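You operate a simulated robot arm through the tools that you are given. There is no shell and no other tool.

Carry out the task below with a simulated robot arm. There is one attempt and no reset: what you move stays moved.

TASK
Put things in order on the top of the steel table. At the end: the silver roller purple dot stands on top of the white lens; the silver housing is on the orange tray; the yellow filter (marked "10 m") stands where the long black bolt stood; the long black bolt stands where the silver housing stood; whatever was shut is shut again. Leave all else as you found it, and nothing knocked over. Set down upright: silver housing.

The check looks at the end state, three seconds after you hand in, the way a careful person would. Anything else that was tipped, shoved, dropped, spilled or broken makes it a failure.

THE ROBOT
A 6-joint arm with a two-finger gripper, fixed in place. Base frame: the origin is on the floor under the middle of its stand, x ahead of it, y to its left, z up; the work surface is at about z = 850. Lengths are in mm, angles in degrees, forces in N, time in s.
With the tool pointing down near the work surface it reaches from about 140 to 680 mm from the base axis. Its first joint turns from -66.0 to 66.0 degrees. Payload 2.45 kg.
Tool frame: the origin (TCP) lies between the finger pads and is the grasp point; the fingertips stand 30 mm ahead of it; z points along the fingers, y is the line along which they close. The gripper opens to 106 mm; its body begins 79 mm behind the TCP.
Orientation is that of the tool frame in the base frame, as [roll, pitch, yaw] about the fixed x, y, z axes, in that order (R = Rz(yaw) Ry(pitch) Rx(roll)). With the fingers straight down and closing along the base's y, the tool's x points along the base's -x, its y along +y and its z along -z.

THE INTERFACE
- The arm moves only by the tool move_arm. Its argument "plan" is a list of rows, each a list of 7 numbers: the shift along the tool's x, y, z in mm, then the turn, a rotation vector about the tool's x, y, z in degrees, then the closure, from 0 (fully open) to 1 (shut). In form: [[dx, dy, dz, ax, ay, az, jaw], ...]. A call has 1 to 20 rows; each row is the pose to reach, as a shift and turn from the pose commanded when the call began, along the tool's axes at that moment. A row lasts 0.2 s, in which the tool goes at most 50 mm and 8.6 degrees; a call with a longer step from one row to the next is refused whole, and so is a gripper value outside its range. Where a pose cannot be reached the arm comes as near as it can. A force on the tool above 40 N (or 10 N above the force at the start of the call, whichever is more), or a blocked arm, ends the call early, and 0.2 s more pass. The fingers move at their own pace (about 153 mm/s each) and stop on an object; they squeeze with about 44 N. The grip force told is the motor's: it shows also when the fingers shut on nothing. Time passes only in rows, and 0.2 s behind the last, so rows that repeat a pose let the fingers close. The reply holds the time, the measured pose of the TCP, the force on the tool along the base axes, the opening and the grip force, in the units named above and with some noise, with the torque about the TCP (base axes, N m) and any sound that the robot's microphone picked up.
- Cameras (640 x 400 px; columns grow to the right, rows downward): "scene" is fixed at [73.5, 453.6, 1385.4]; the picture's right is [-0.37, -0.93, 0.00], its down [-0.69, 0.27, -0.67] and it looks along [0.62, -0.24, -0.75] (base axes); focal length 251 px, centre (320, 200). "wrist" rides on the gripper at [76, -2, -106] in the tool frame; the picture's right is [0.02, 1.00, 0.00], its down [-0.78, 0.02, -0.62] and it looks along [-0.62, 0.01, 0.78] (tool axes); focal length 247 px, centre (320, 200). There is no depth. A picture from a camera that has moved, and an enlarged one, comes with that camera's place and axes in the base frame and with its lens.
- snapshot(camera): a new picture of that camera. No time passes.
- enlarge(camera, box): a new picture of the part [left, top, right, bottom] of that camera's present view, enlarged. No time passes.
- close_job(): hands the job in; it is judged then, once.

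Nothing tells you positions but the pictures and the camera data. Unless the task says otherwise, let go and move clear before handing in.

The tools are called after ">>>" as a command line: name --pt "numbers of a row" for each row, then --argument value for the rest, lists and objects as JSON in quotes. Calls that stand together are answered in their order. move_arm: Moves the arm, as the interface text tells. Its arguments: {"type":"object","properties":{"plan":{"type":"array","items":{"type":"array","items":{"type":"number"}}}},"required":["plan"]} The other tools are called the same way: snapshot (camera) takes a picture; enlarge (camera, box) takes an enlarged picture of a part of a camera's view; close_job () hands the job in.

At the start:

```text
t: 0.0
position: [287.2, 226.4, 1181.8]
ee_rot: [180.0, 0.1, -180.0]
wrist_force: [-0.2, 0.2, -0.3]
ft_torque: [-0.02, 0.03, -0.01]
opening: 106.1
gripper_force: 0.1
```

scene: 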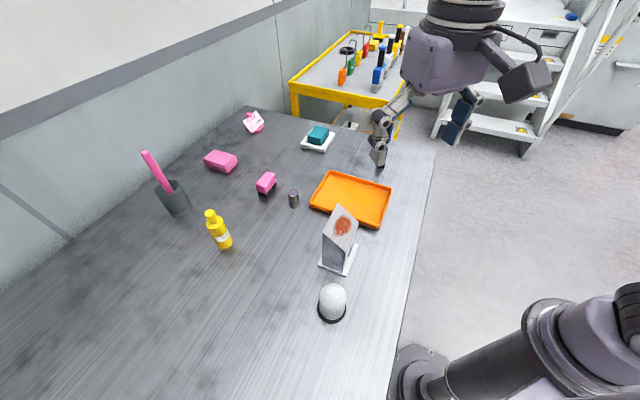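
wrist: 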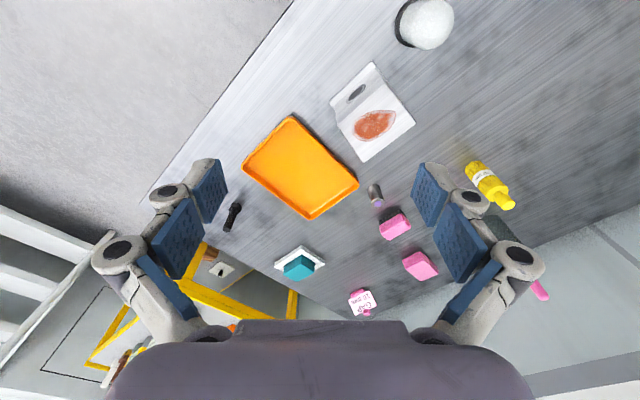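

I see a steel table with an orange tray, a small silver roller with a purple dot, pink items, a yellow bottle, a white dome, a grey-and-white box with a red picture and a small black bolt near the gripper. I'll look closer before moving anything.

>>> enlarge --camera "scene" --box '[190, 90, 350, 190]'

>>> enlarge --camera "scene" --box '[290, 100, 450, 200]'

>>> enlarge --camera "scene" --box '[240, 160, 400, 260]'

>>> enlarge --camera "scene" --box '[270, 240, 430, 340]'

>>> enlarge --camera "scene" --box '[120, 140, 280, 260]'

>>> enlarge --camera "wrist" --box '[200, 160, 440, 320]'

>>> enlarge --camera "wrist" --box '[310, 0, 550, 160]'

```text
4.00 times, centred on (270, 140) of scene
camera zoom: at [73.5, 453.6, 1385.4], right [-0.37, -0.93, 0.0], down [-0.69, 0.27, -0.67], along [0.62, -0.24, -0.75], focal length 1003 px, centre (520, 440)
```

zoom: 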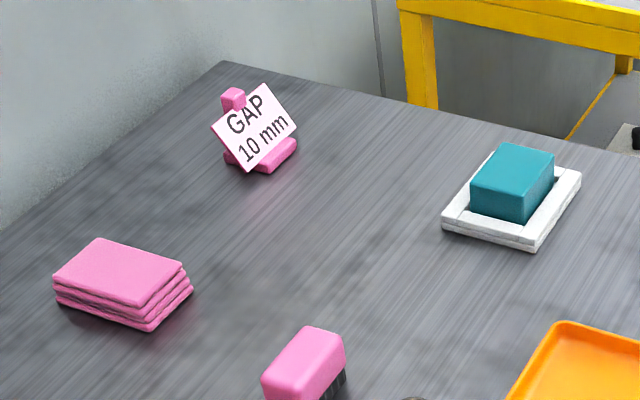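

```text
4.00 times, centred on (370, 150) of scene
camera zoom: at [73.5, 453.6, 1385.4], right [-0.37, -0.93, 0.0], down [-0.69, 0.27, -0.67], along [0.62, -0.24, -0.75], focal length 1003 px, centre (120, 400)
```

zoom: 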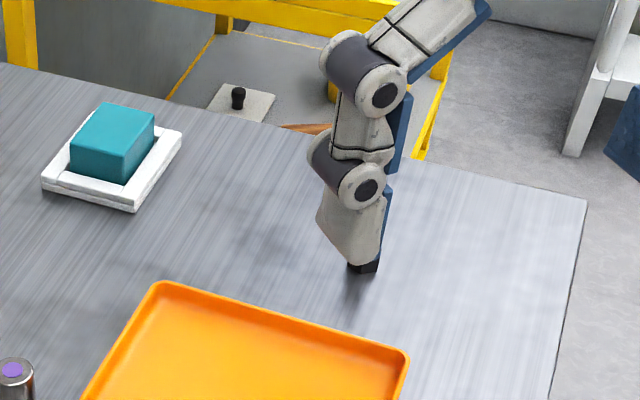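

```text
4.00 times, centred on (320, 210) of scene
camera zoom: at [73.5, 453.6, 1385.4], right [-0.37, -0.93, 0.0], down [-0.69, 0.27, -0.67], along [0.62, -0.24, -0.75], focal length 1003 px, centre (320, 160)
```

zoom: 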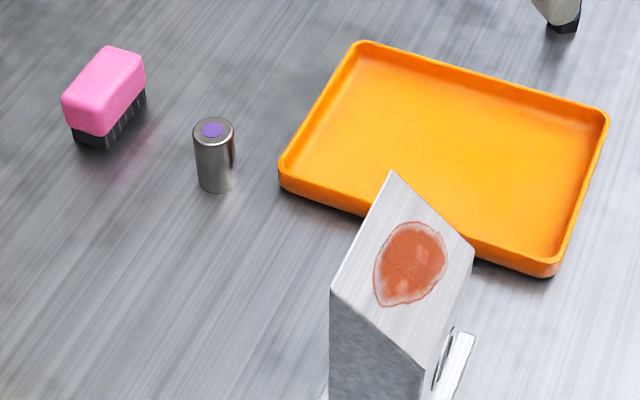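

```text
4.00 times, centred on (350, 290) of scene
camera zoom: at [73.5, 453.6, 1385.4], right [-0.37, -0.93, 0.0], down [-0.69, 0.27, -0.67], along [0.62, -0.24, -0.75], focal length 1003 px, centre (200, -160)
```

zoom: 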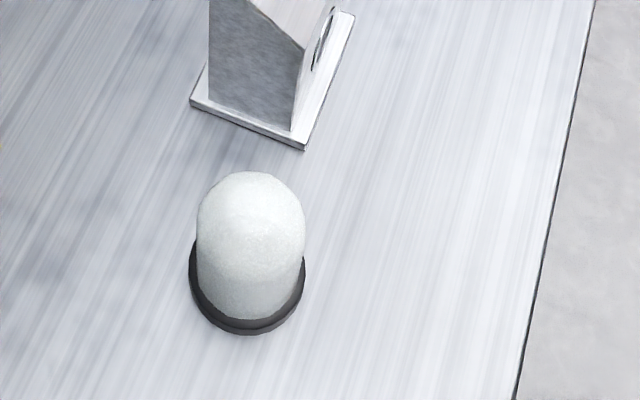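

```text
3.33 times, centred on (200, 200) of scene
camera zoom: at [73.5, 453.6, 1385.4], right [-0.37, -0.93, 0.0], down [-0.69, 0.27, -0.67], along [0.62, -0.24, -0.75], focal length 836 px, centre (720, 200)
```

zoom: 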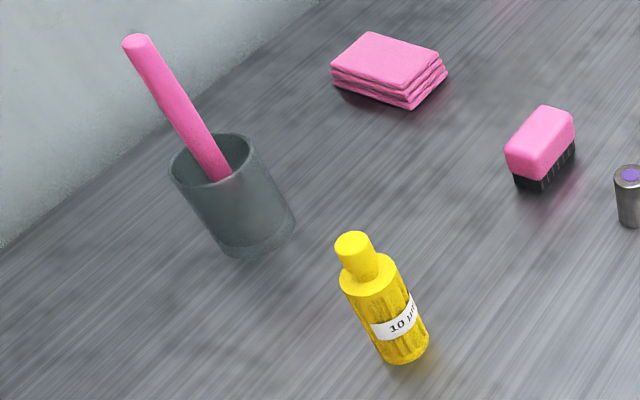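

```text
2.50 times, centred on (320, 240) of wrist
camera zoom: at [210.9, 224.3, 1287.2], right [-0.02, 1.0, 0.0], down [0.78, 0.02, 0.62], along [0.62, 0.01, -0.78], focal length 617 px, centre (320, 100)
```

zoom: 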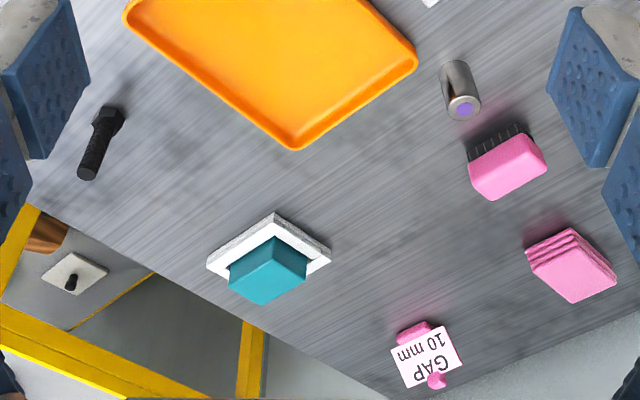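

```text
2.50 times, centred on (430, 80) of wrist
camera zoom: at [210.9, 224.3, 1287.2], right [-0.02, 1.0, 0.0], down [0.78, 0.02, 0.62], along [0.62, 0.01, -0.78], focal length 617 px, centre (45, 500)
```

zoom: 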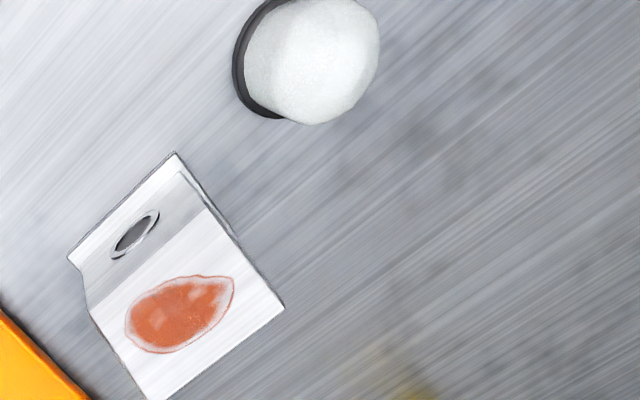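

The roller with the purple dot is near (527, 355), the bolt near (580, 40), and the tray, rotated about 45°, is centred near (485, 200). The dome is near (230, 368), and a wedge-shaped thing is near (315, 305). I'm not yet sure which item is the "lens" or the "housing", so I'll move the wrist camera for closer looks.

>>> move_arm --pt "22 28 0 0 0 0 0" --pt "44 56 0 0 0 0 0" --pt "66 84 0 0 0 0 0" --pt "87 112 0 0 0 0 0"

>>> snapshot --camera "wrist"

>>> snapshot --camera "scene"

```text
t: 1.0
position: [200.3, 341.8, 1177.7]
ee_rot: [180.0, 0.1, 179.9]
wrist_force: [-0.1, -0.4, 0.4]
ft_torque: [-0.01, 0.0, -0.02]
opening: 106.1
gripper_force: 0.0
```

```text
taken
camera wrist: at [124.4, 338.4, 1284.2], right [-0.02, 1.0, 0.0], down [0.78, 0.02, 0.62], along [0.62, 0.01, -0.78], focal length 247 px, centre (320, 200)
```

wrist: 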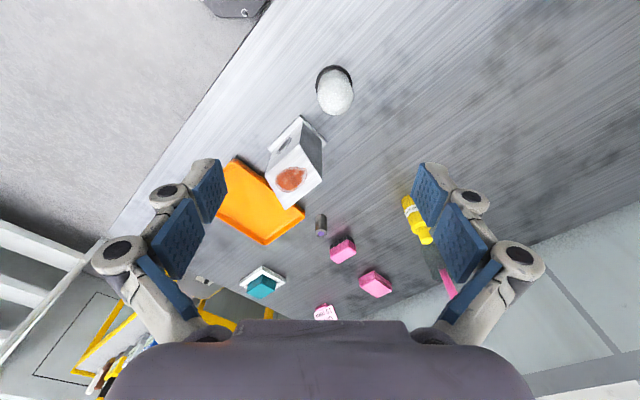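

```text
taken
```

scene: 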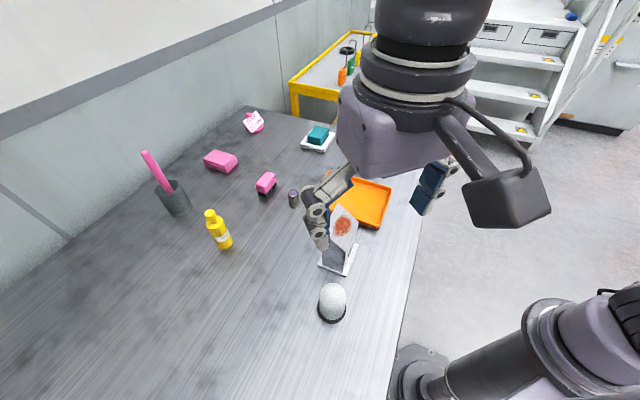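

>>> enlarge --camera "wrist" --box '[240, 50, 400, 150]'

>>> enlarge --camera "wrist" --box '[240, 100, 360, 220]'

>>> enlarge --camera "scene" --box '[300, 270, 380, 330]'

```text
4.00 times, centred on (320, 100) of wrist
camera zoom: at [124.4, 338.4, 1284.2], right [-0.02, 1.0, 0.0], down [0.78, 0.02, 0.62], along [0.62, 0.01, -0.78], focal length 988 px, centre (320, 600)
```

zoom: 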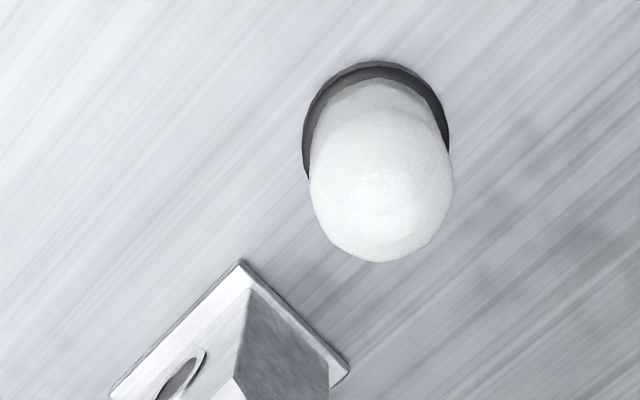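

```text
3.33 times, centred on (300, 160) of wrist
camera zoom: at [124.4, 338.4, 1284.2], right [-0.02, 1.0, 0.0], down [0.78, 0.02, 0.62], along [0.62, 0.01, -0.78], focal length 823 px, centre (387, 333)
```

zoom: 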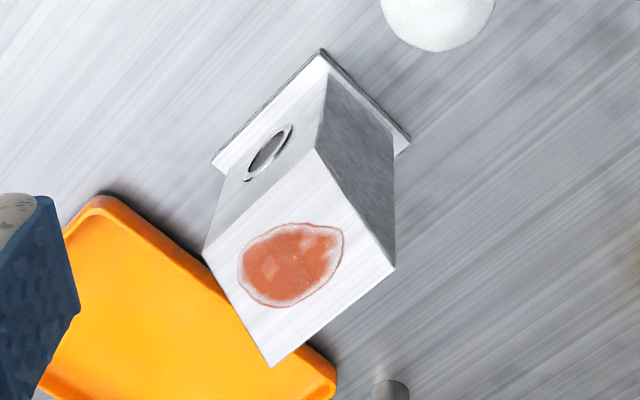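

```text
6.67 times, centred on (340, 300) of scene
camera zoom: at [73.5, 453.6, 1385.4], right [-0.37, -0.93, 0.0], down [-0.69, 0.27, -0.67], along [0.62, -0.24, -0.75], focal length 1671 px, centre (187, -467)
```

zoom: 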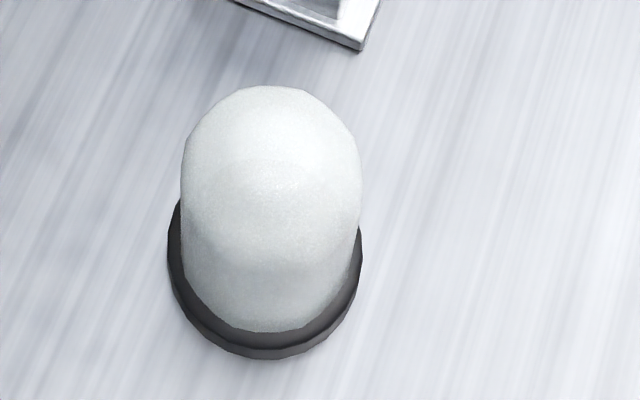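

The dome appears to be a frosted cover sitting on a dark base, and the wedge has a base plate, a front with an oval hole and a sloped roof. I'll get lower, closer views of both, turning the camera to look outward radially.

>>> move_arm --pt "0 0 0 0 0 -8 0" --pt "10 -10 20 0 0 -16 0" --pt "20 -20 40 0 0 -24 0" --pt "30 -30 60 0 0 -32 0" --pt "30 -40 80 0 0 -40 0" --pt "30 -50 100 0 0 -48 0"

>>> snapshot --camera "wrist"

```text
t: 2.4
position: [167.9, 292.0, 1083.0]
ee_rot: [-179.9, 0.1, -131.7]
wrist_force: [-0.2, 0.9, 0.0]
ft_torque: [0.0, 0.02, 0.01]
opening: 105.8
gripper_force: 0.0
```

```text
taken
camera wrist: at [117.5, 231.8, 1188.8], right [-0.76, 0.65, 0.0], down [0.51, 0.59, 0.62], along [0.41, 0.47, -0.78], focal length 247 px, centre (320, 200)
```

wrist: 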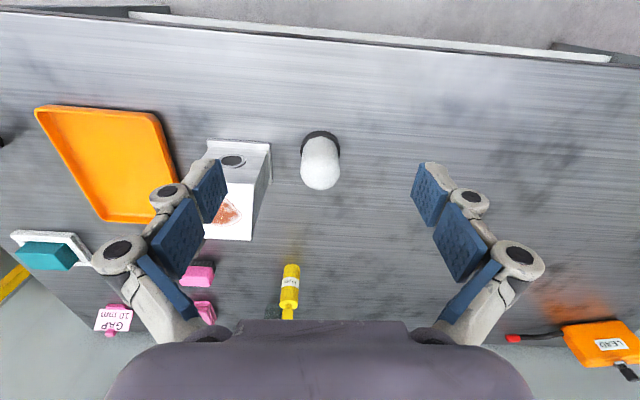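

>>> enlarge --camera "wrist" --box '[260, 110, 380, 210]'

>>> enlarge --camera "wrist" --box '[490, 300, 640, 400]'

>>> enlarge --camera "wrist" --box '[0, 200, 120, 350]'

>>> enlarge --camera "wrist" --box '[180, 130, 300, 250]'

```text
4.00 times, centred on (320, 160) of wrist
camera zoom: at [117.5, 231.8, 1188.8], right [-0.76, 0.65, 0.0], down [0.51, 0.59, 0.62], along [0.41, 0.47, -0.78], focal length 988 px, centre (320, 360)
```

zoom: 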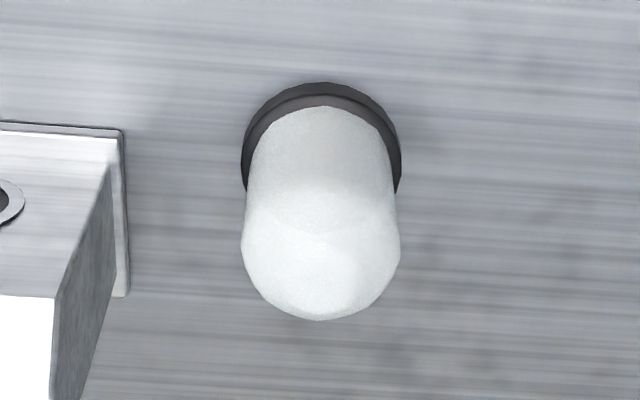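

```text
4.00 times, centred on (565, 350) of wrist
camera zoom: at [117.5, 231.8, 1188.8], right [-0.76, 0.65, 0.0], down [0.51, 0.59, 0.62], along [0.41, 0.47, -0.78], focal length 988 px, centre (-660, -400)
```

zoom: 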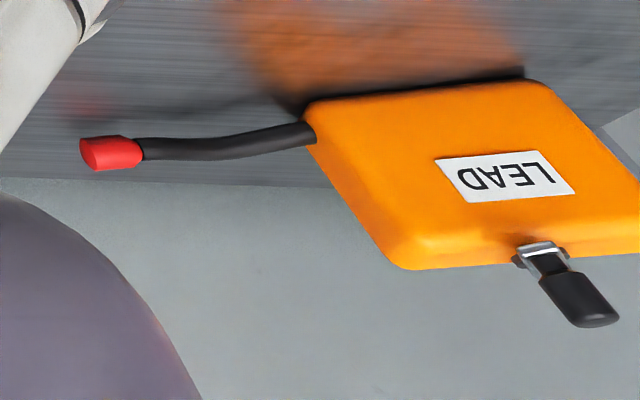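

```text
2.67 times, centred on (60, 275) of wrist
camera zoom: at [117.5, 231.8, 1188.8], right [-0.76, 0.65, 0.0], down [0.51, 0.59, 0.62], along [0.41, 0.47, -0.78], focal length 659 px, centre (1013, 0)
```

zoom: 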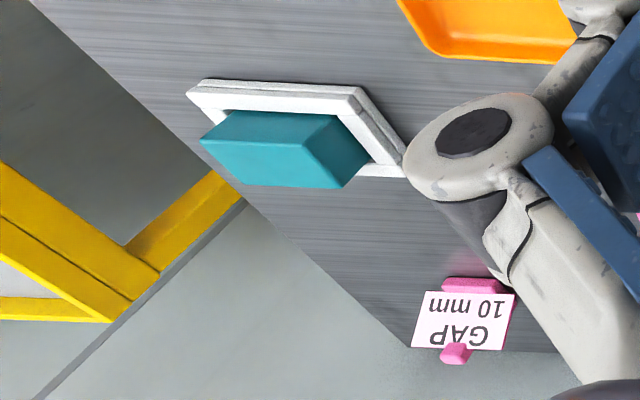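

```text
3.33 times, centred on (240, 190) of wrist
camera zoom: at [117.5, 231.8, 1188.8], right [-0.76, 0.65, 0.0], down [0.51, 0.59, 0.62], along [0.41, 0.47, -0.78], focal length 823 px, centre (587, 233)
```

zoom: 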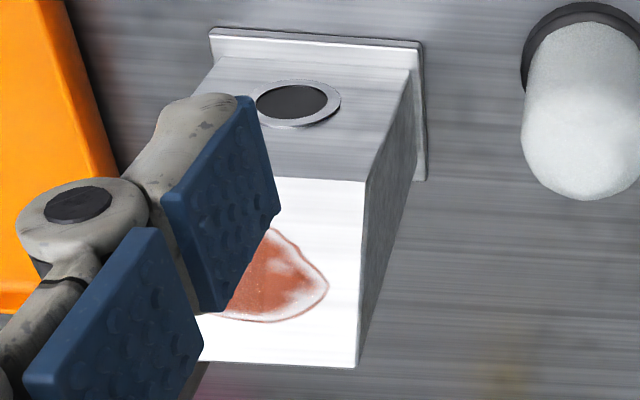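

>>> move_arm --pt "0 0 30 0 -8 0 0" --pt "0 0 60 0 -16 0 0" --pt "0 0 90 0 -24 0 0" --pt "0 0 120 0 -30 0 0"

>>> snapshot --camera "wrist"

>>> snapshot --camera "scene"

```text
t: 3.4
position: [177.6, 288.3, 961.3]
ee_rot: [180.0, 30.2, -131.9]
wrist_force: [0.4, -0.8, -0.5]
ft_torque: [0.04, 0.01, 0.02]
opening: 105.9
gripper_force: 0.0
out of reach, approached as far as the arm can: row 4
```

```text
taken
camera wrist: at [98.9, 197.8, 1014.1], right [-0.76, 0.65, -0.01], down [0.23, 0.28, 0.93], along [0.61, 0.7, -0.36], focal length 247 px, centre (320, 200)
```

wrist: 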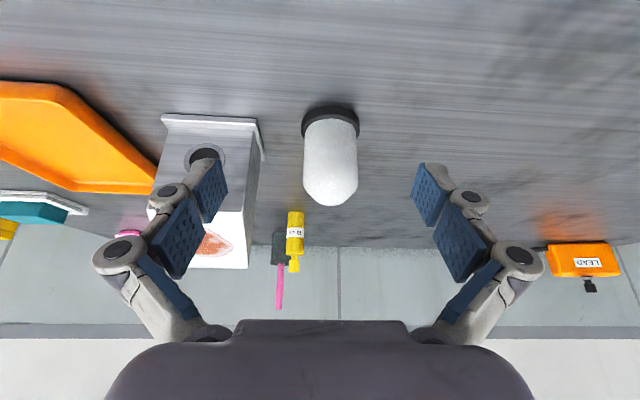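

```text
taken
```

scene: 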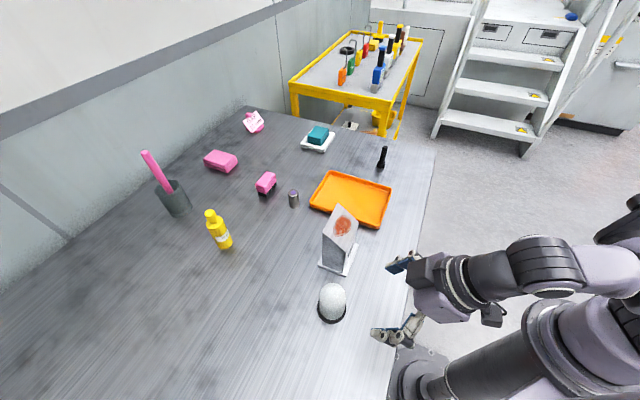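

>>> enlarge --camera "wrist" --box '[280, 90, 380, 220]'

>>> enlarge --camera "wrist" --box '[140, 90, 300, 290]'

>>> enlarge --camera "scene" --box '[290, 110, 410, 180]'

>>> enlarge --camera "scene" --box '[300, 190, 390, 330]'

```text
3.08 times, centred on (330, 155) of wrist
camera zoom: at [98.9, 197.8, 1014.1], right [-0.76, 0.65, -0.01], down [0.23, 0.28, 0.93], along [0.61, 0.7, -0.36], focal length 760 px, centre (289, 338)
```

zoom: 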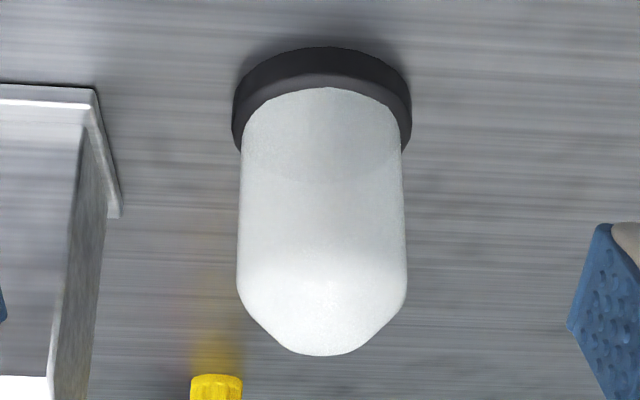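

```text
2.00 times, centred on (220, 190) of wrist
camera zoom: at [98.9, 197.8, 1014.1], right [-0.76, 0.65, -0.01], down [0.23, 0.28, 0.93], along [0.61, 0.7, -0.36], focal length 494 px, centre (520, 220)
```

zoom: 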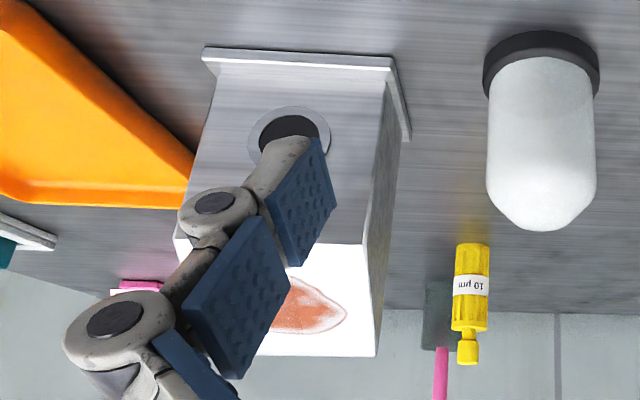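

```text
5.33 times, centred on (350, 145) of scene
camera zoom: at [73.5, 453.6, 1385.4], right [-0.37, -0.93, 0.0], down [-0.69, 0.27, -0.67], along [0.62, -0.24, -0.75], focal length 1337 px, centre (160, 493)
```

zoom: 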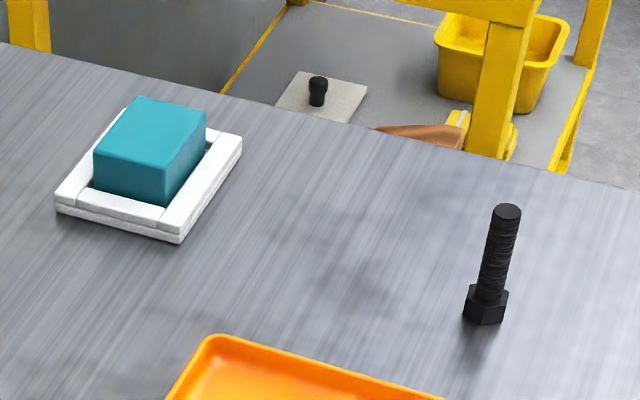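

```text
2.86 times, centred on (345, 260) of scene
camera zoom: at [73.5, 453.6, 1385.4], right [-0.37, -0.93, 0.0], down [-0.69, 0.27, -0.67], along [0.62, -0.24, -0.75], focal length 716 px, centre (249, 29)
```

zoom: 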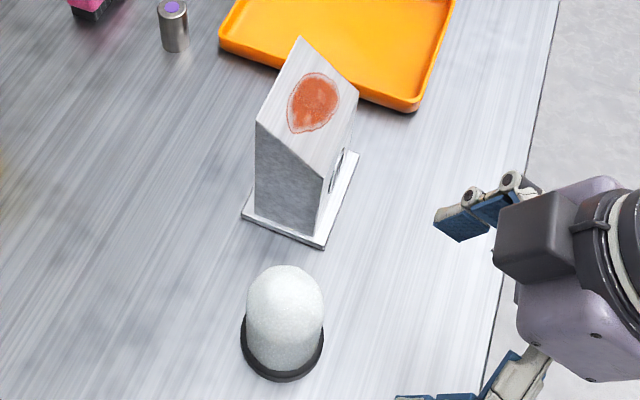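

The dome is a frosted bell, about 59 mm wide at the base and 94 mm tall, sitting on a dark base at about (227, 363). The white lens is probably underneath it. The wedge with the bore is the best match for the silver housing, and the yellow filter is near (473, 552). I'll back up, turn the gripper and check the alignment over the dome so I can lift it.

>>> move_arm --pt "-15 0 -26 0 8 0 0" --pt "-30 0 -52 0 16 0 0" --pt "-45 0 -78 0 24 0 0" --pt "-60 0 -104 0 30 0 0"

>>> move_arm --pt "0 0 0 0 0 8.5 0" --pt "0 0 0 0 0 17 0" --pt "0 0 0 0 0 25.5 0" --pt "0 0 0 0 0 34 0" --pt "0 0 0 0 0 42.5 0" --pt "0 0 0 0 0 51 0" --pt "0 0 0 0 0 59.5 0" --pt "0 0 0 0 0 68 0" --pt "0 0 0 0 0 76.5 0" --pt "0 0 0 0 0 85 0" --pt "0 0 0 0 0 93 0"

>>> snapshot --camera "wrist"

```text
t: 4.4
position: [179.5, 285.6, 1081.4]
ee_rot: [-179.9, 0.1, -132.0]
wrist_force: [-0.1, 0.8, -0.6]
ft_torque: [-0.01, -0.03, 0.03]
opening: 105.9
gripper_force: 0.0
```

```text
t: 6.8
position: [178.0, 286.9, 1081.7]
ee_rot: [180.0, 0.1, 134.8]
wrist_force: [0.4, 0.0, 0.2]
ft_torque: [-0.03, -0.03, 0.0]
opening: 106.1
gripper_force: 0.0
```

```text
taken
camera wrist: at [122.5, 337.7, 1187.4], right [0.69, 0.72, 0.0], down [0.56, -0.54, 0.62], along [0.45, -0.43, -0.78], focal length 247 px, centre (320, 200)
```

wrist: 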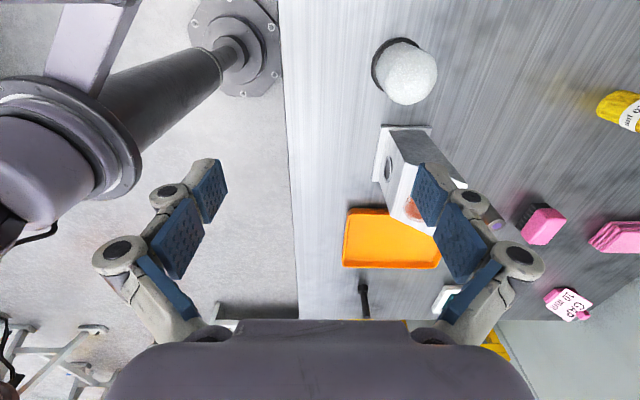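

>>> move_arm --pt "7 30 0 0 0 0 0" --pt "14 60 0 0 0 0 0" --pt "19.4 88 0 0 0 0 0" --pt "19.4 88 0 0 0 0 0"

>>> snapshot --camera "wrist"

>>> enlarge --camera "wrist" --box '[240, 40, 400, 160]'

```text
t: 7.8
position: [223.9, 362.5, 1082.4]
ee_rot: [179.9, 0.2, 135.0]
wrist_force: [0.5, -0.5, 0.4]
ft_torque: [0.0, 0.01, -0.02]
opening: 105.9
gripper_force: 0.1
```

```text
taken
camera wrist: at [168.5, 413.6, 1187.1], right [0.69, 0.72, 0.0], down [0.56, -0.54, 0.62], along [0.45, -0.43, -0.78], focal length 247 px, centre (320, 200)
```

wrist: 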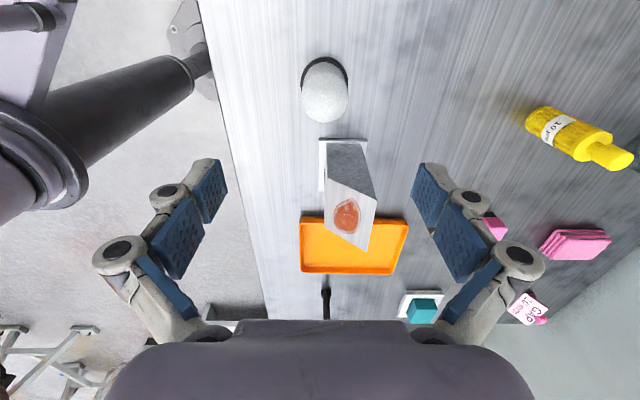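

```text
3.33 times, centred on (320, 100) of wrist
camera zoom: at [168.5, 413.6, 1187.1], right [0.69, 0.72, 0.0], down [0.56, -0.54, 0.62], along [0.45, -0.43, -0.78], focal length 823 px, centre (320, 533)
```

zoom: 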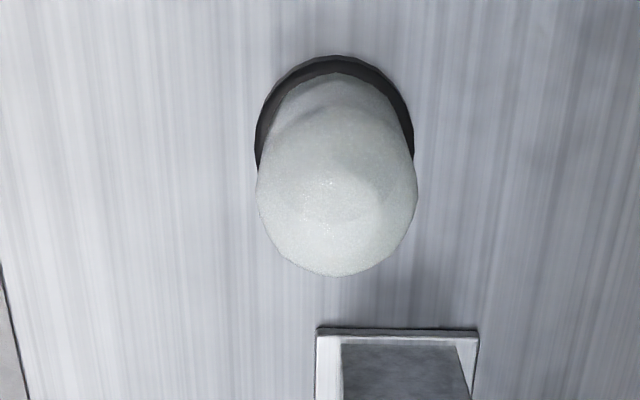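

>>> move_arm --pt "-3.3 5 40 0 0 0 0" --pt "-3.3 5 80 0 0 0 0" --pt "-3.3 5 100 0 0 0 0"

>>> snapshot --camera "wrist"

>>> snapshot --camera "scene"

```text
t: 8.6
position: [234.0, 362.6, 981.2]
ee_rot: [179.9, 0.0, 134.9]
wrist_force: [0.6, 0.6, -0.5]
ft_torque: [-0.02, 0.0, 0.02]
opening: 105.9
gripper_force: 0.1
```

```text
taken
camera wrist: at [178.6, 413.9, 1087.2], right [0.69, 0.72, 0.0], down [0.56, -0.54, 0.62], along [0.45, -0.43, -0.78], focal length 247 px, centre (320, 200)
```

wrist: 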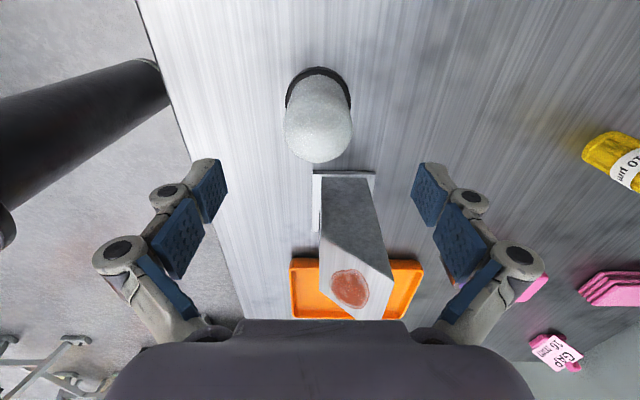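

```text
taken
```

scene: 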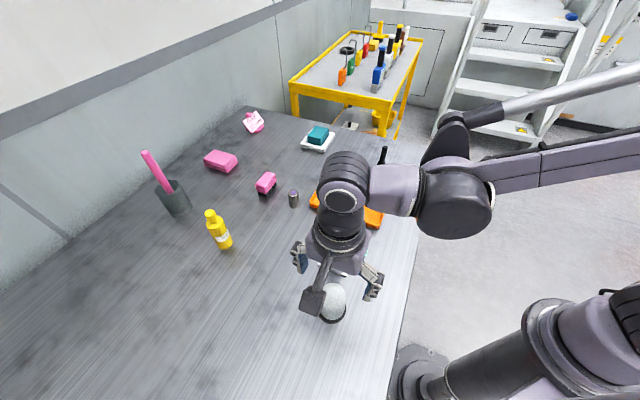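

>>> move_arm --pt "5 -2.3 0 0 0 0 0" --pt "5 -2.3 0 0 0 0 0" --pt "5 -2.3 0 0 0 0 0"

>>> snapshot --camera "wrist"

>>> enlarge --camera "wrist" --box '[240, 50, 400, 170]'

```text
t: 9.4
position: [226.9, 365.2, 981.7]
ee_rot: [180.0, 0.0, 135.0]
wrist_force: [-0.2, 0.1, 0.0]
ft_torque: [-0.01, 0.0, 0.03]
opening: 105.9
gripper_force: 0.1
```

```text
taken
camera wrist: at [172.9, 415.8, 1087.5], right [0.69, 0.72, 0.0], down [0.56, -0.54, 0.62], along [0.45, -0.43, -0.78], focal length 247 px, centre (320, 200)
```

wrist: 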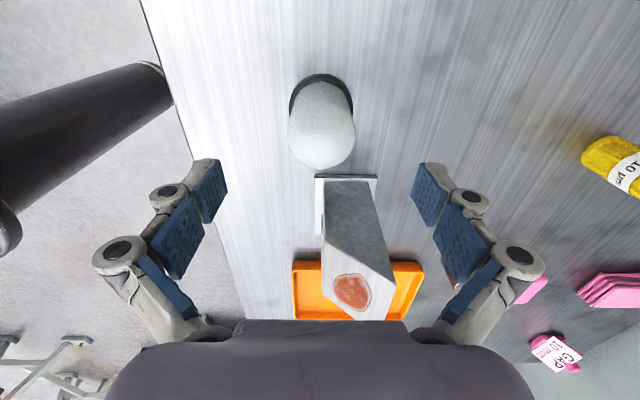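

```text
3.33 times, centred on (320, 110) of wrist
camera zoom: at [172.9, 415.8, 1087.5], right [0.69, 0.72, 0.0], down [0.56, -0.54, 0.62], along [0.45, -0.43, -0.78], focal length 823 px, centre (320, 500)
```

zoom: 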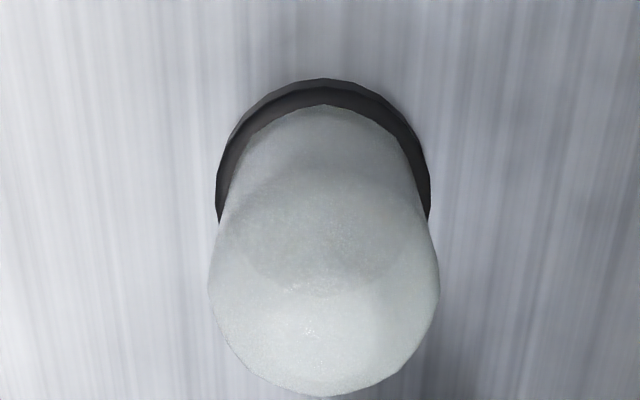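

>>> move_arm --pt "-1 0 30 0 0 0 0" --pt "-1 0 60 0 0 0 0" --pt "-1 0 78 0 0 0 0" --pt "-1 0 78 0 0 0 0"

>>> snapshot --camera "wrist"

>>> snapshot --camera "scene"

```text
t: 10.4
position: [226.0, 364.1, 900.6]
ee_rot: [179.9, 0.1, 135.0]
wrist_force: [0.6, -0.3, -0.2]
ft_torque: [-0.05, -0.02, 0.0]
opening: 106.3
gripper_force: 0.1
```

```text
taken
camera wrist: at [171.5, 414.9, 1006.4], right [0.69, 0.72, 0.0], down [0.56, -0.54, 0.62], along [0.45, -0.43, -0.78], focal length 247 px, centre (320, 200)
```

wrist: 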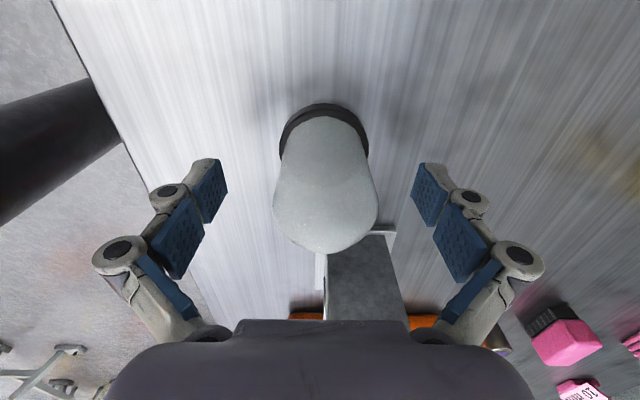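

```text
taken
```

scene: 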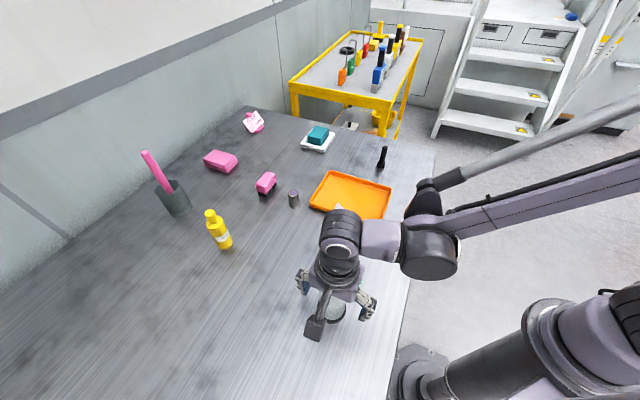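

>>> move_arm --pt "0 2.5 0 0 0 0 0" --pt "0 2.5 0 0 0 0 0.3" --pt "0 2.5 0 0 0 0 0.6" --pt "0 2.5 0 0 0 0 1" --pt "0 2.5 0 0 0 0 1"

>>> snapshot --camera "wrist"

```text
t: 11.6
position: [228.8, 364.9, 903.0]
ee_rot: [180.0, 0.1, 135.1]
wrist_force: [0.8, 0.4, 7.2]
ft_torque: [-0.01, 0.07, 0.02]
opening: 48.0
gripper_force: 44.0
```

```text
taken
camera wrist: at [173.7, 416.4, 1008.0], right [0.69, 0.72, 0.0], down [0.56, -0.54, 0.62], along [0.45, -0.43, -0.78], focal length 247 px, centre (320, 200)
```

wrist: 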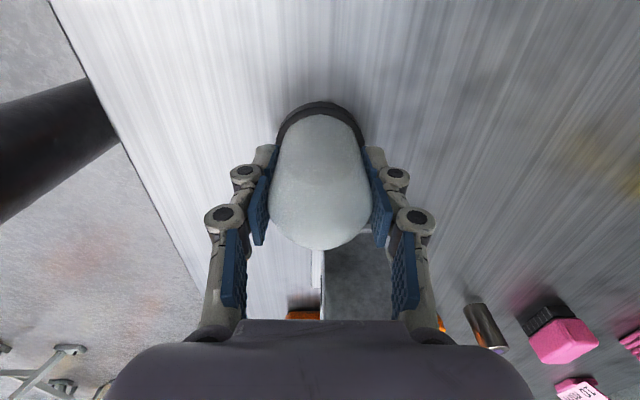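

The fingers hold the dome at a 48 mm opening. I'll lift it slowly by a small amount and see what comes up with it.

>>> move_arm --pt "0 0 -3 0 0 0 1" --pt "0 0 -8 0 0 0 1" --pt "0 0 -15 0 0 0 1" --pt "0 0 -15 0 0 0 1"

>>> snapshot --camera "wrist"

>>> enlarge --camera "scene" --box '[280, 250, 400, 350]'

```text
t: 12.6
position: [229.7, 367.0, 918.5]
ee_rot: [179.9, 0.1, 135.0]
wrist_force: [0.6, 0.4, -0.5]
ft_torque: [0.0, -0.01, 0.02]
opening: 48.4
gripper_force: 44.1
```

```text
taken
camera wrist: at [174.1, 417.5, 1024.6], right [0.69, 0.72, 0.0], down [0.56, -0.54, 0.62], along [0.45, -0.43, -0.78], focal length 247 px, centre (320, 200)
```

wrist: 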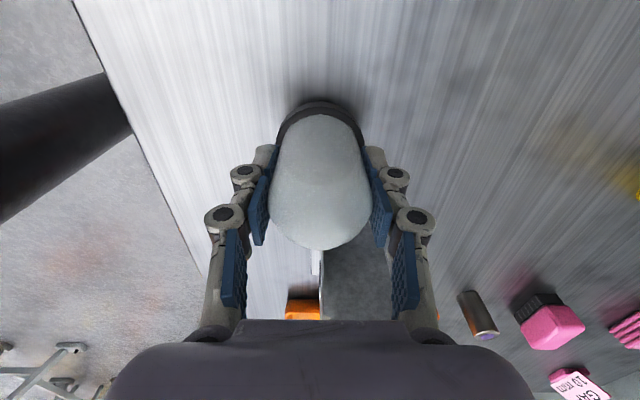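

```text
4.00 times, centred on (340, 300) of scene
camera zoom: at [73.5, 453.6, 1385.4], right [-0.37, -0.93, 0.0], down [-0.69, 0.27, -0.67], along [0.62, -0.24, -0.75], focal length 1003 px, centre (240, -200)
```

zoom: 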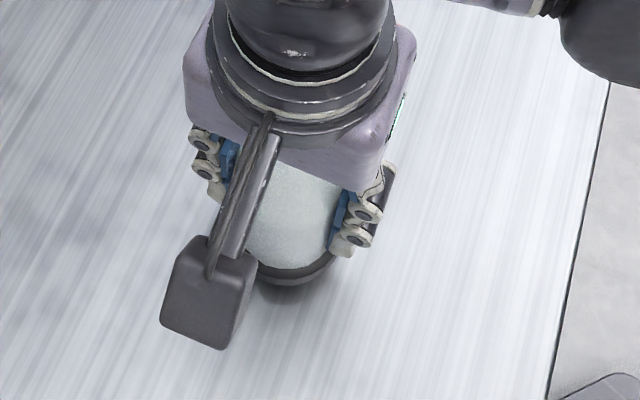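

>>> move_arm --pt "0 0 -30 0 0 0 1" --pt "0 0 -60 0 0 0 1" --pt "0 0 -90 0 0 0 1" --pt "0 0 -120 0 0 0 1" --pt "0 0 -120 0 0 0 1"

>>> snapshot --camera "wrist"

>>> enlarge --camera "scene" --box '[280, 230, 420, 350]'

```text
t: 13.8
position: [233.4, 365.7, 1039.8]
ee_rot: [179.9, 0.0, 135.1]
wrist_force: [-0.1, -0.1, -1.2]
ft_torque: [-0.03, 0.0, 0.02]
opening: 48.4
gripper_force: 44.2
```

```text
taken
camera wrist: at [177.2, 418.0, 1145.0], right [0.69, 0.72, 0.0], down [0.56, -0.54, 0.62], along [0.45, -0.43, -0.78], focal length 247 px, centre (320, 200)
```

wrist: 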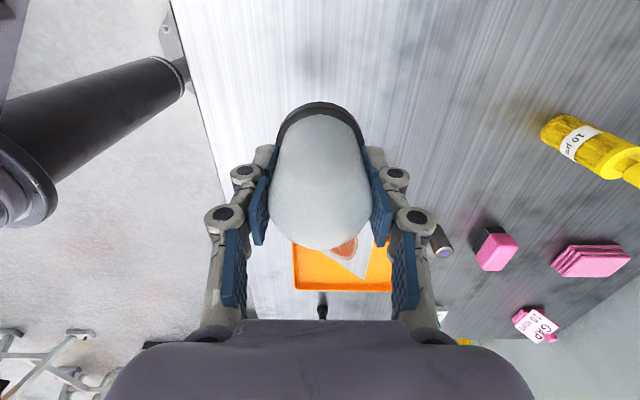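

```text
3.33 times, centred on (350, 290) of scene
camera zoom: at [73.5, 453.6, 1385.4], right [-0.37, -0.93, 0.0], down [-0.69, 0.27, -0.67], along [0.62, -0.24, -0.75], focal length 836 px, centre (220, -100)
```

zoom: 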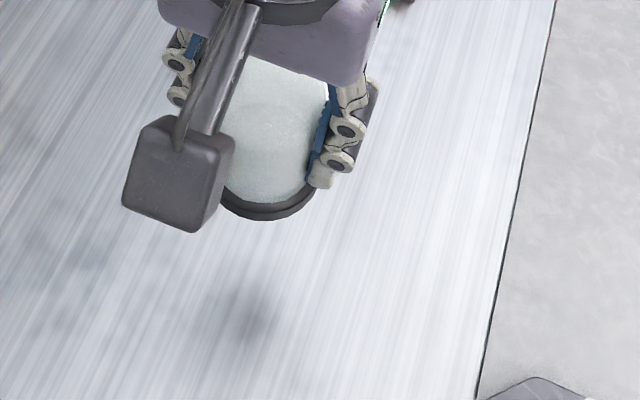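

>>> enlarge --camera "wrist" --box '[250, 80, 390, 260]'

>>> snapshot --camera "scene"

```text
2.22 times, centred on (320, 170) of wrist
camera zoom: at [177.2, 418.0, 1145.0], right [0.69, 0.72, 0.0], down [0.56, -0.54, 0.62], along [0.45, -0.43, -0.78], focal length 549 px, centre (320, 267)
```

zoom: 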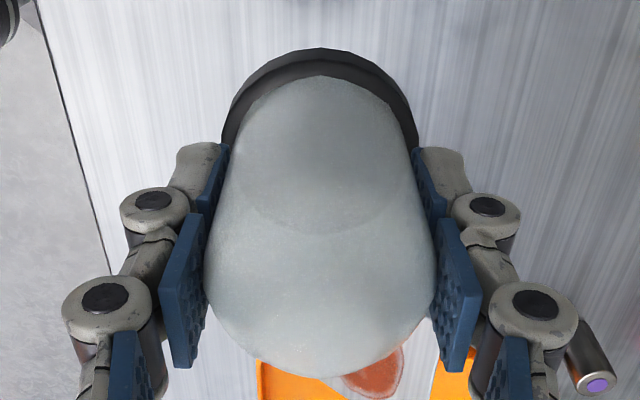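

```text
taken
```

scene: 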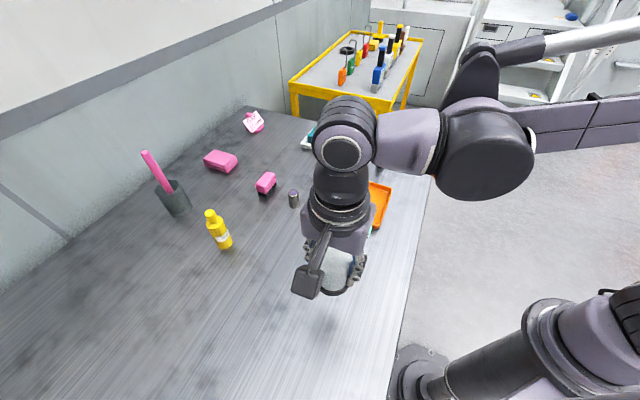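

Only one object came up: the dome with its dark rim is a single light piece with nothing under it, so it must be the white lens itself. I'll set it back exactly where it was.

>>> move_arm --pt "0 0 40 0 0 0 1" --pt "0 0 80 0 0 0 1" --pt "0 0 110 0 0 0 1" --pt "0 0 120 0 0 0 1" --pt "0 0 127 0 0 0 1" --pt "0 0 127 0 0 0 1"

>>> snapshot --camera "wrist"

>>> enlarge --camera "scene" --box '[280, 250, 400, 350]'

```text
t: 15.2
position: [229.3, 365.0, 910.9]
ee_rot: [179.7, 0.1, 134.9]
wrist_force: [0.1, -0.3, -0.7]
ft_torque: [0.0, 0.01, -0.04]
opening: 48.0
gripper_force: 43.3
```

```text
taken
camera wrist: at [174.2, 417.4, 1017.0], right [0.69, 0.72, 0.0], down [0.56, -0.54, 0.62], along [0.45, -0.43, -0.78], focal length 247 px, centre (320, 200)
```

wrist: 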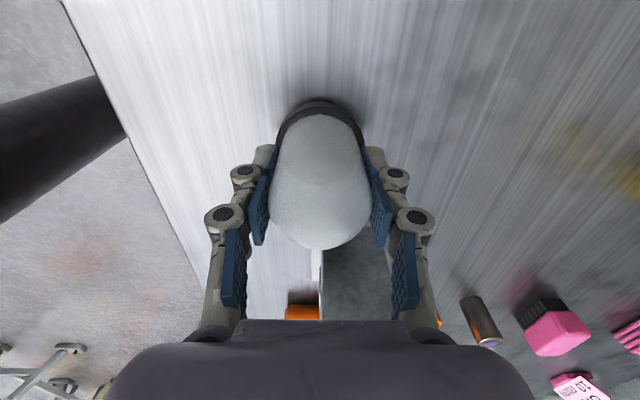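

```text
4.00 times, centred on (340, 300) of scene
camera zoom: at [73.5, 453.6, 1385.4], right [-0.37, -0.93, 0.0], down [-0.69, 0.27, -0.67], along [0.62, -0.24, -0.75], focal length 1003 px, centre (240, -200)
```

zoom: 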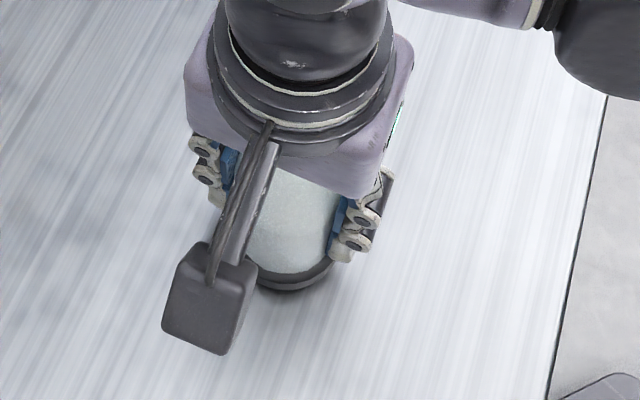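

>>> move_arm --pt "0 0 3 0 0 0 1" --pt "0 0 5 0 0 0 1" --pt "0 0 7 0 0 0 1" --pt "0 0 7 0 0 0 1"

```text
t: 16.2
position: [230.7, 365.7, 905.1]
ee_rot: [180.0, 0.1, 134.9]
wrist_force: [0.5, 0.7, -0.2]
ft_torque: [0.04, -0.01, -0.01]
opening: 48.5
gripper_force: 43.9
```

>>> move_arm --pt "0 0 0.5 0 0 0 1" --pt "0 0 1 0 0 0 1" --pt "0 0 1 0 0 0 1"

```text
t: 17.0
position: [228.9, 365.9, 904.3]
ee_rot: [179.9, 0.0, 134.9]
wrist_force: [1.2, -0.4, -0.8]
ft_torque: [0.01, -0.01, 0.03]
opening: 48.2
gripper_force: 43.6
```

>>> move_arm --pt "0 0 0.5 0 0 0 1" --pt "0 0 1 0 0 0 1" --pt "0 0 1 0 0 0 1"

>>> enlarge --camera "scene" --box '[280, 250, 400, 350]'

```text
t: 17.8
position: [229.5, 367.1, 902.7]
ee_rot: [180.0, 0.1, 135.0]
wrist_force: [0.3, -0.6, -2.0]
ft_torque: [-0.02, 0.01, 0.0]
opening: 48.0
gripper_force: 43.8
```

```text
4.00 times, centred on (340, 300) of scene
camera zoom: at [73.5, 453.6, 1385.4], right [-0.37, -0.93, 0.0], down [-0.69, 0.27, -0.67], along [0.62, -0.24, -0.75], focal length 1003 px, centre (240, -200)
```

zoom: 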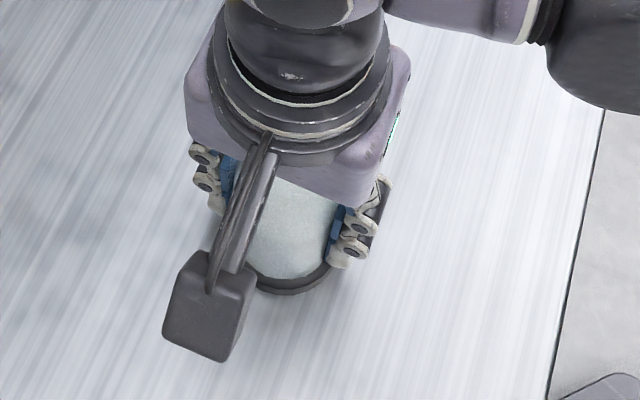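

>>> move_arm --pt "0 0 0.5 0 0 0 1" --pt "0 0 1 0 0 0 1" --pt "0 0 1 0 0 0 1"

>>> snapshot --camera "wrist"

```text
t: 18.6
position: [229.8, 366.7, 903.7]
ee_rot: [-180.0, 0.0, 134.9]
wrist_force: [-3.5, -0.5, 18.7]
ft_torque: [0.0, 0.1, 0.06]
opening: 48.2
gripper_force: 44.3
```

```text
taken
camera wrist: at [173.9, 417.0, 1008.2], right [0.69, 0.72, 0.0], down [0.57, -0.54, 0.62], along [0.45, -0.43, -0.78], focal length 247 px, centre (320, 200)
```

wrist: 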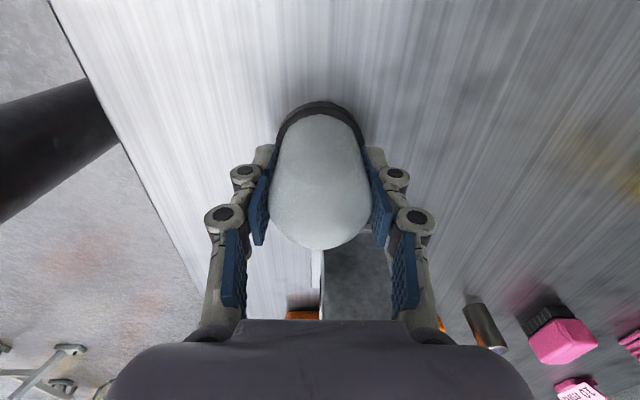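

>>> move_arm --pt "0 0 -0.6 0 0 0 1" --pt "0 0 -0.6 0 0 0 0.5" --pt "0 0 -0.6 0 0 0 0.3" --pt "0 0 -0.6 0 0 0 0" --pt "0 0 -0.6 0 0 0 0" --pt "0 0 -0.6 0 0 0 0"

>>> snapshot --camera "wrist"

```text
t: 20.0
position: [228.1, 365.9, 902.7]
ee_rot: [179.9, 0.0, 135.1]
wrist_force: [0.8, -0.6, 0.3]
ft_torque: [0.0, -0.01, 0.0]
opening: 106.1
gripper_force: 0.1
```

```text
taken
camera wrist: at [173.5, 416.9, 1008.1], right [0.69, 0.72, 0.0], down [0.56, -0.54, 0.62], along [0.45, -0.43, -0.78], focal length 247 px, centre (320, 200)
```

wrist: 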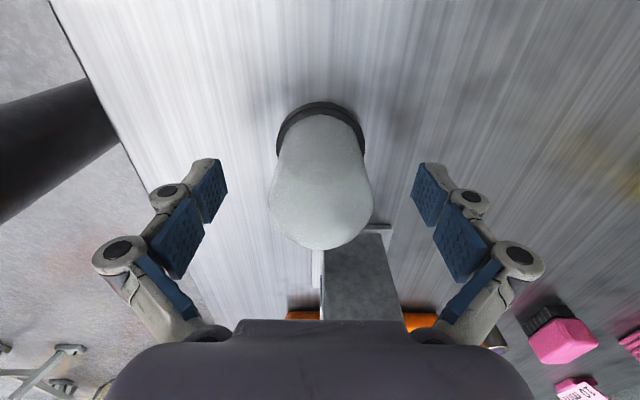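

The lens is down and free. I'll rise clear and compare its position with the original picture.

>>> move_arm --pt "0 0 -45 0 0 0 0" --pt "0 0 -90 0 0 0 0" --pt "0 0 -135 0 0 0 0" --pt "0 0 -180 0 0 0 0" --pt "40 0 -180 0 0 0 0"

>>> snapshot --camera "scene"

>>> enlarge --camera "wrist" --box '[240, 0, 400, 120]'

```text
t: 21.2
position: [197.6, 393.6, 1085.5]
ee_rot: [179.8, 0.1, 134.9]
wrist_force: [0.4, -0.1, 0.2]
ft_torque: [-0.01, -0.03, 0.04]
opening: 105.9
gripper_force: 0.0
```

```text
taken
```

scene: 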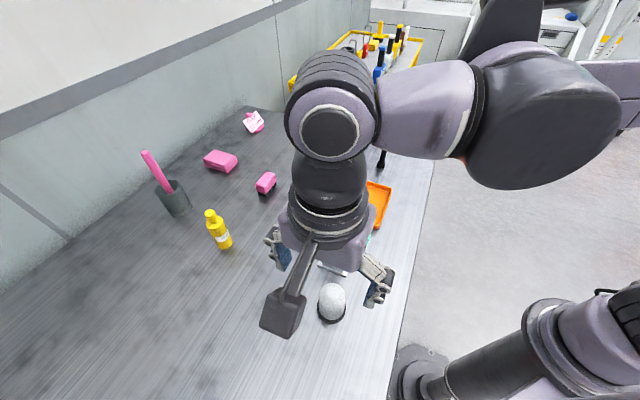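

```text
3.33 times, centred on (320, 60) of wrist
camera zoom: at [143.0, 446.3, 1191.0], right [0.69, 0.72, 0.0], down [0.56, -0.54, 0.62], along [0.45, -0.43, -0.78], focal length 823 px, centre (320, 667)
```

zoom: 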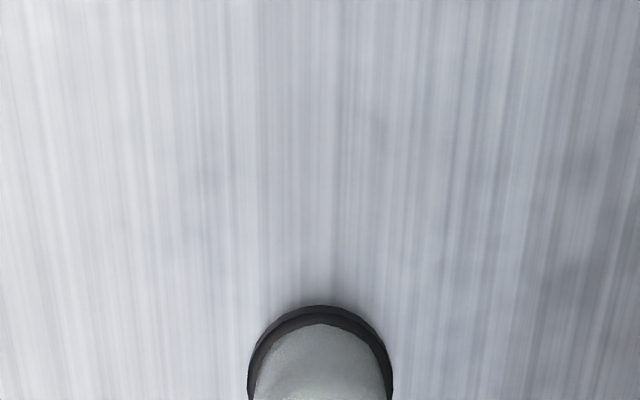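

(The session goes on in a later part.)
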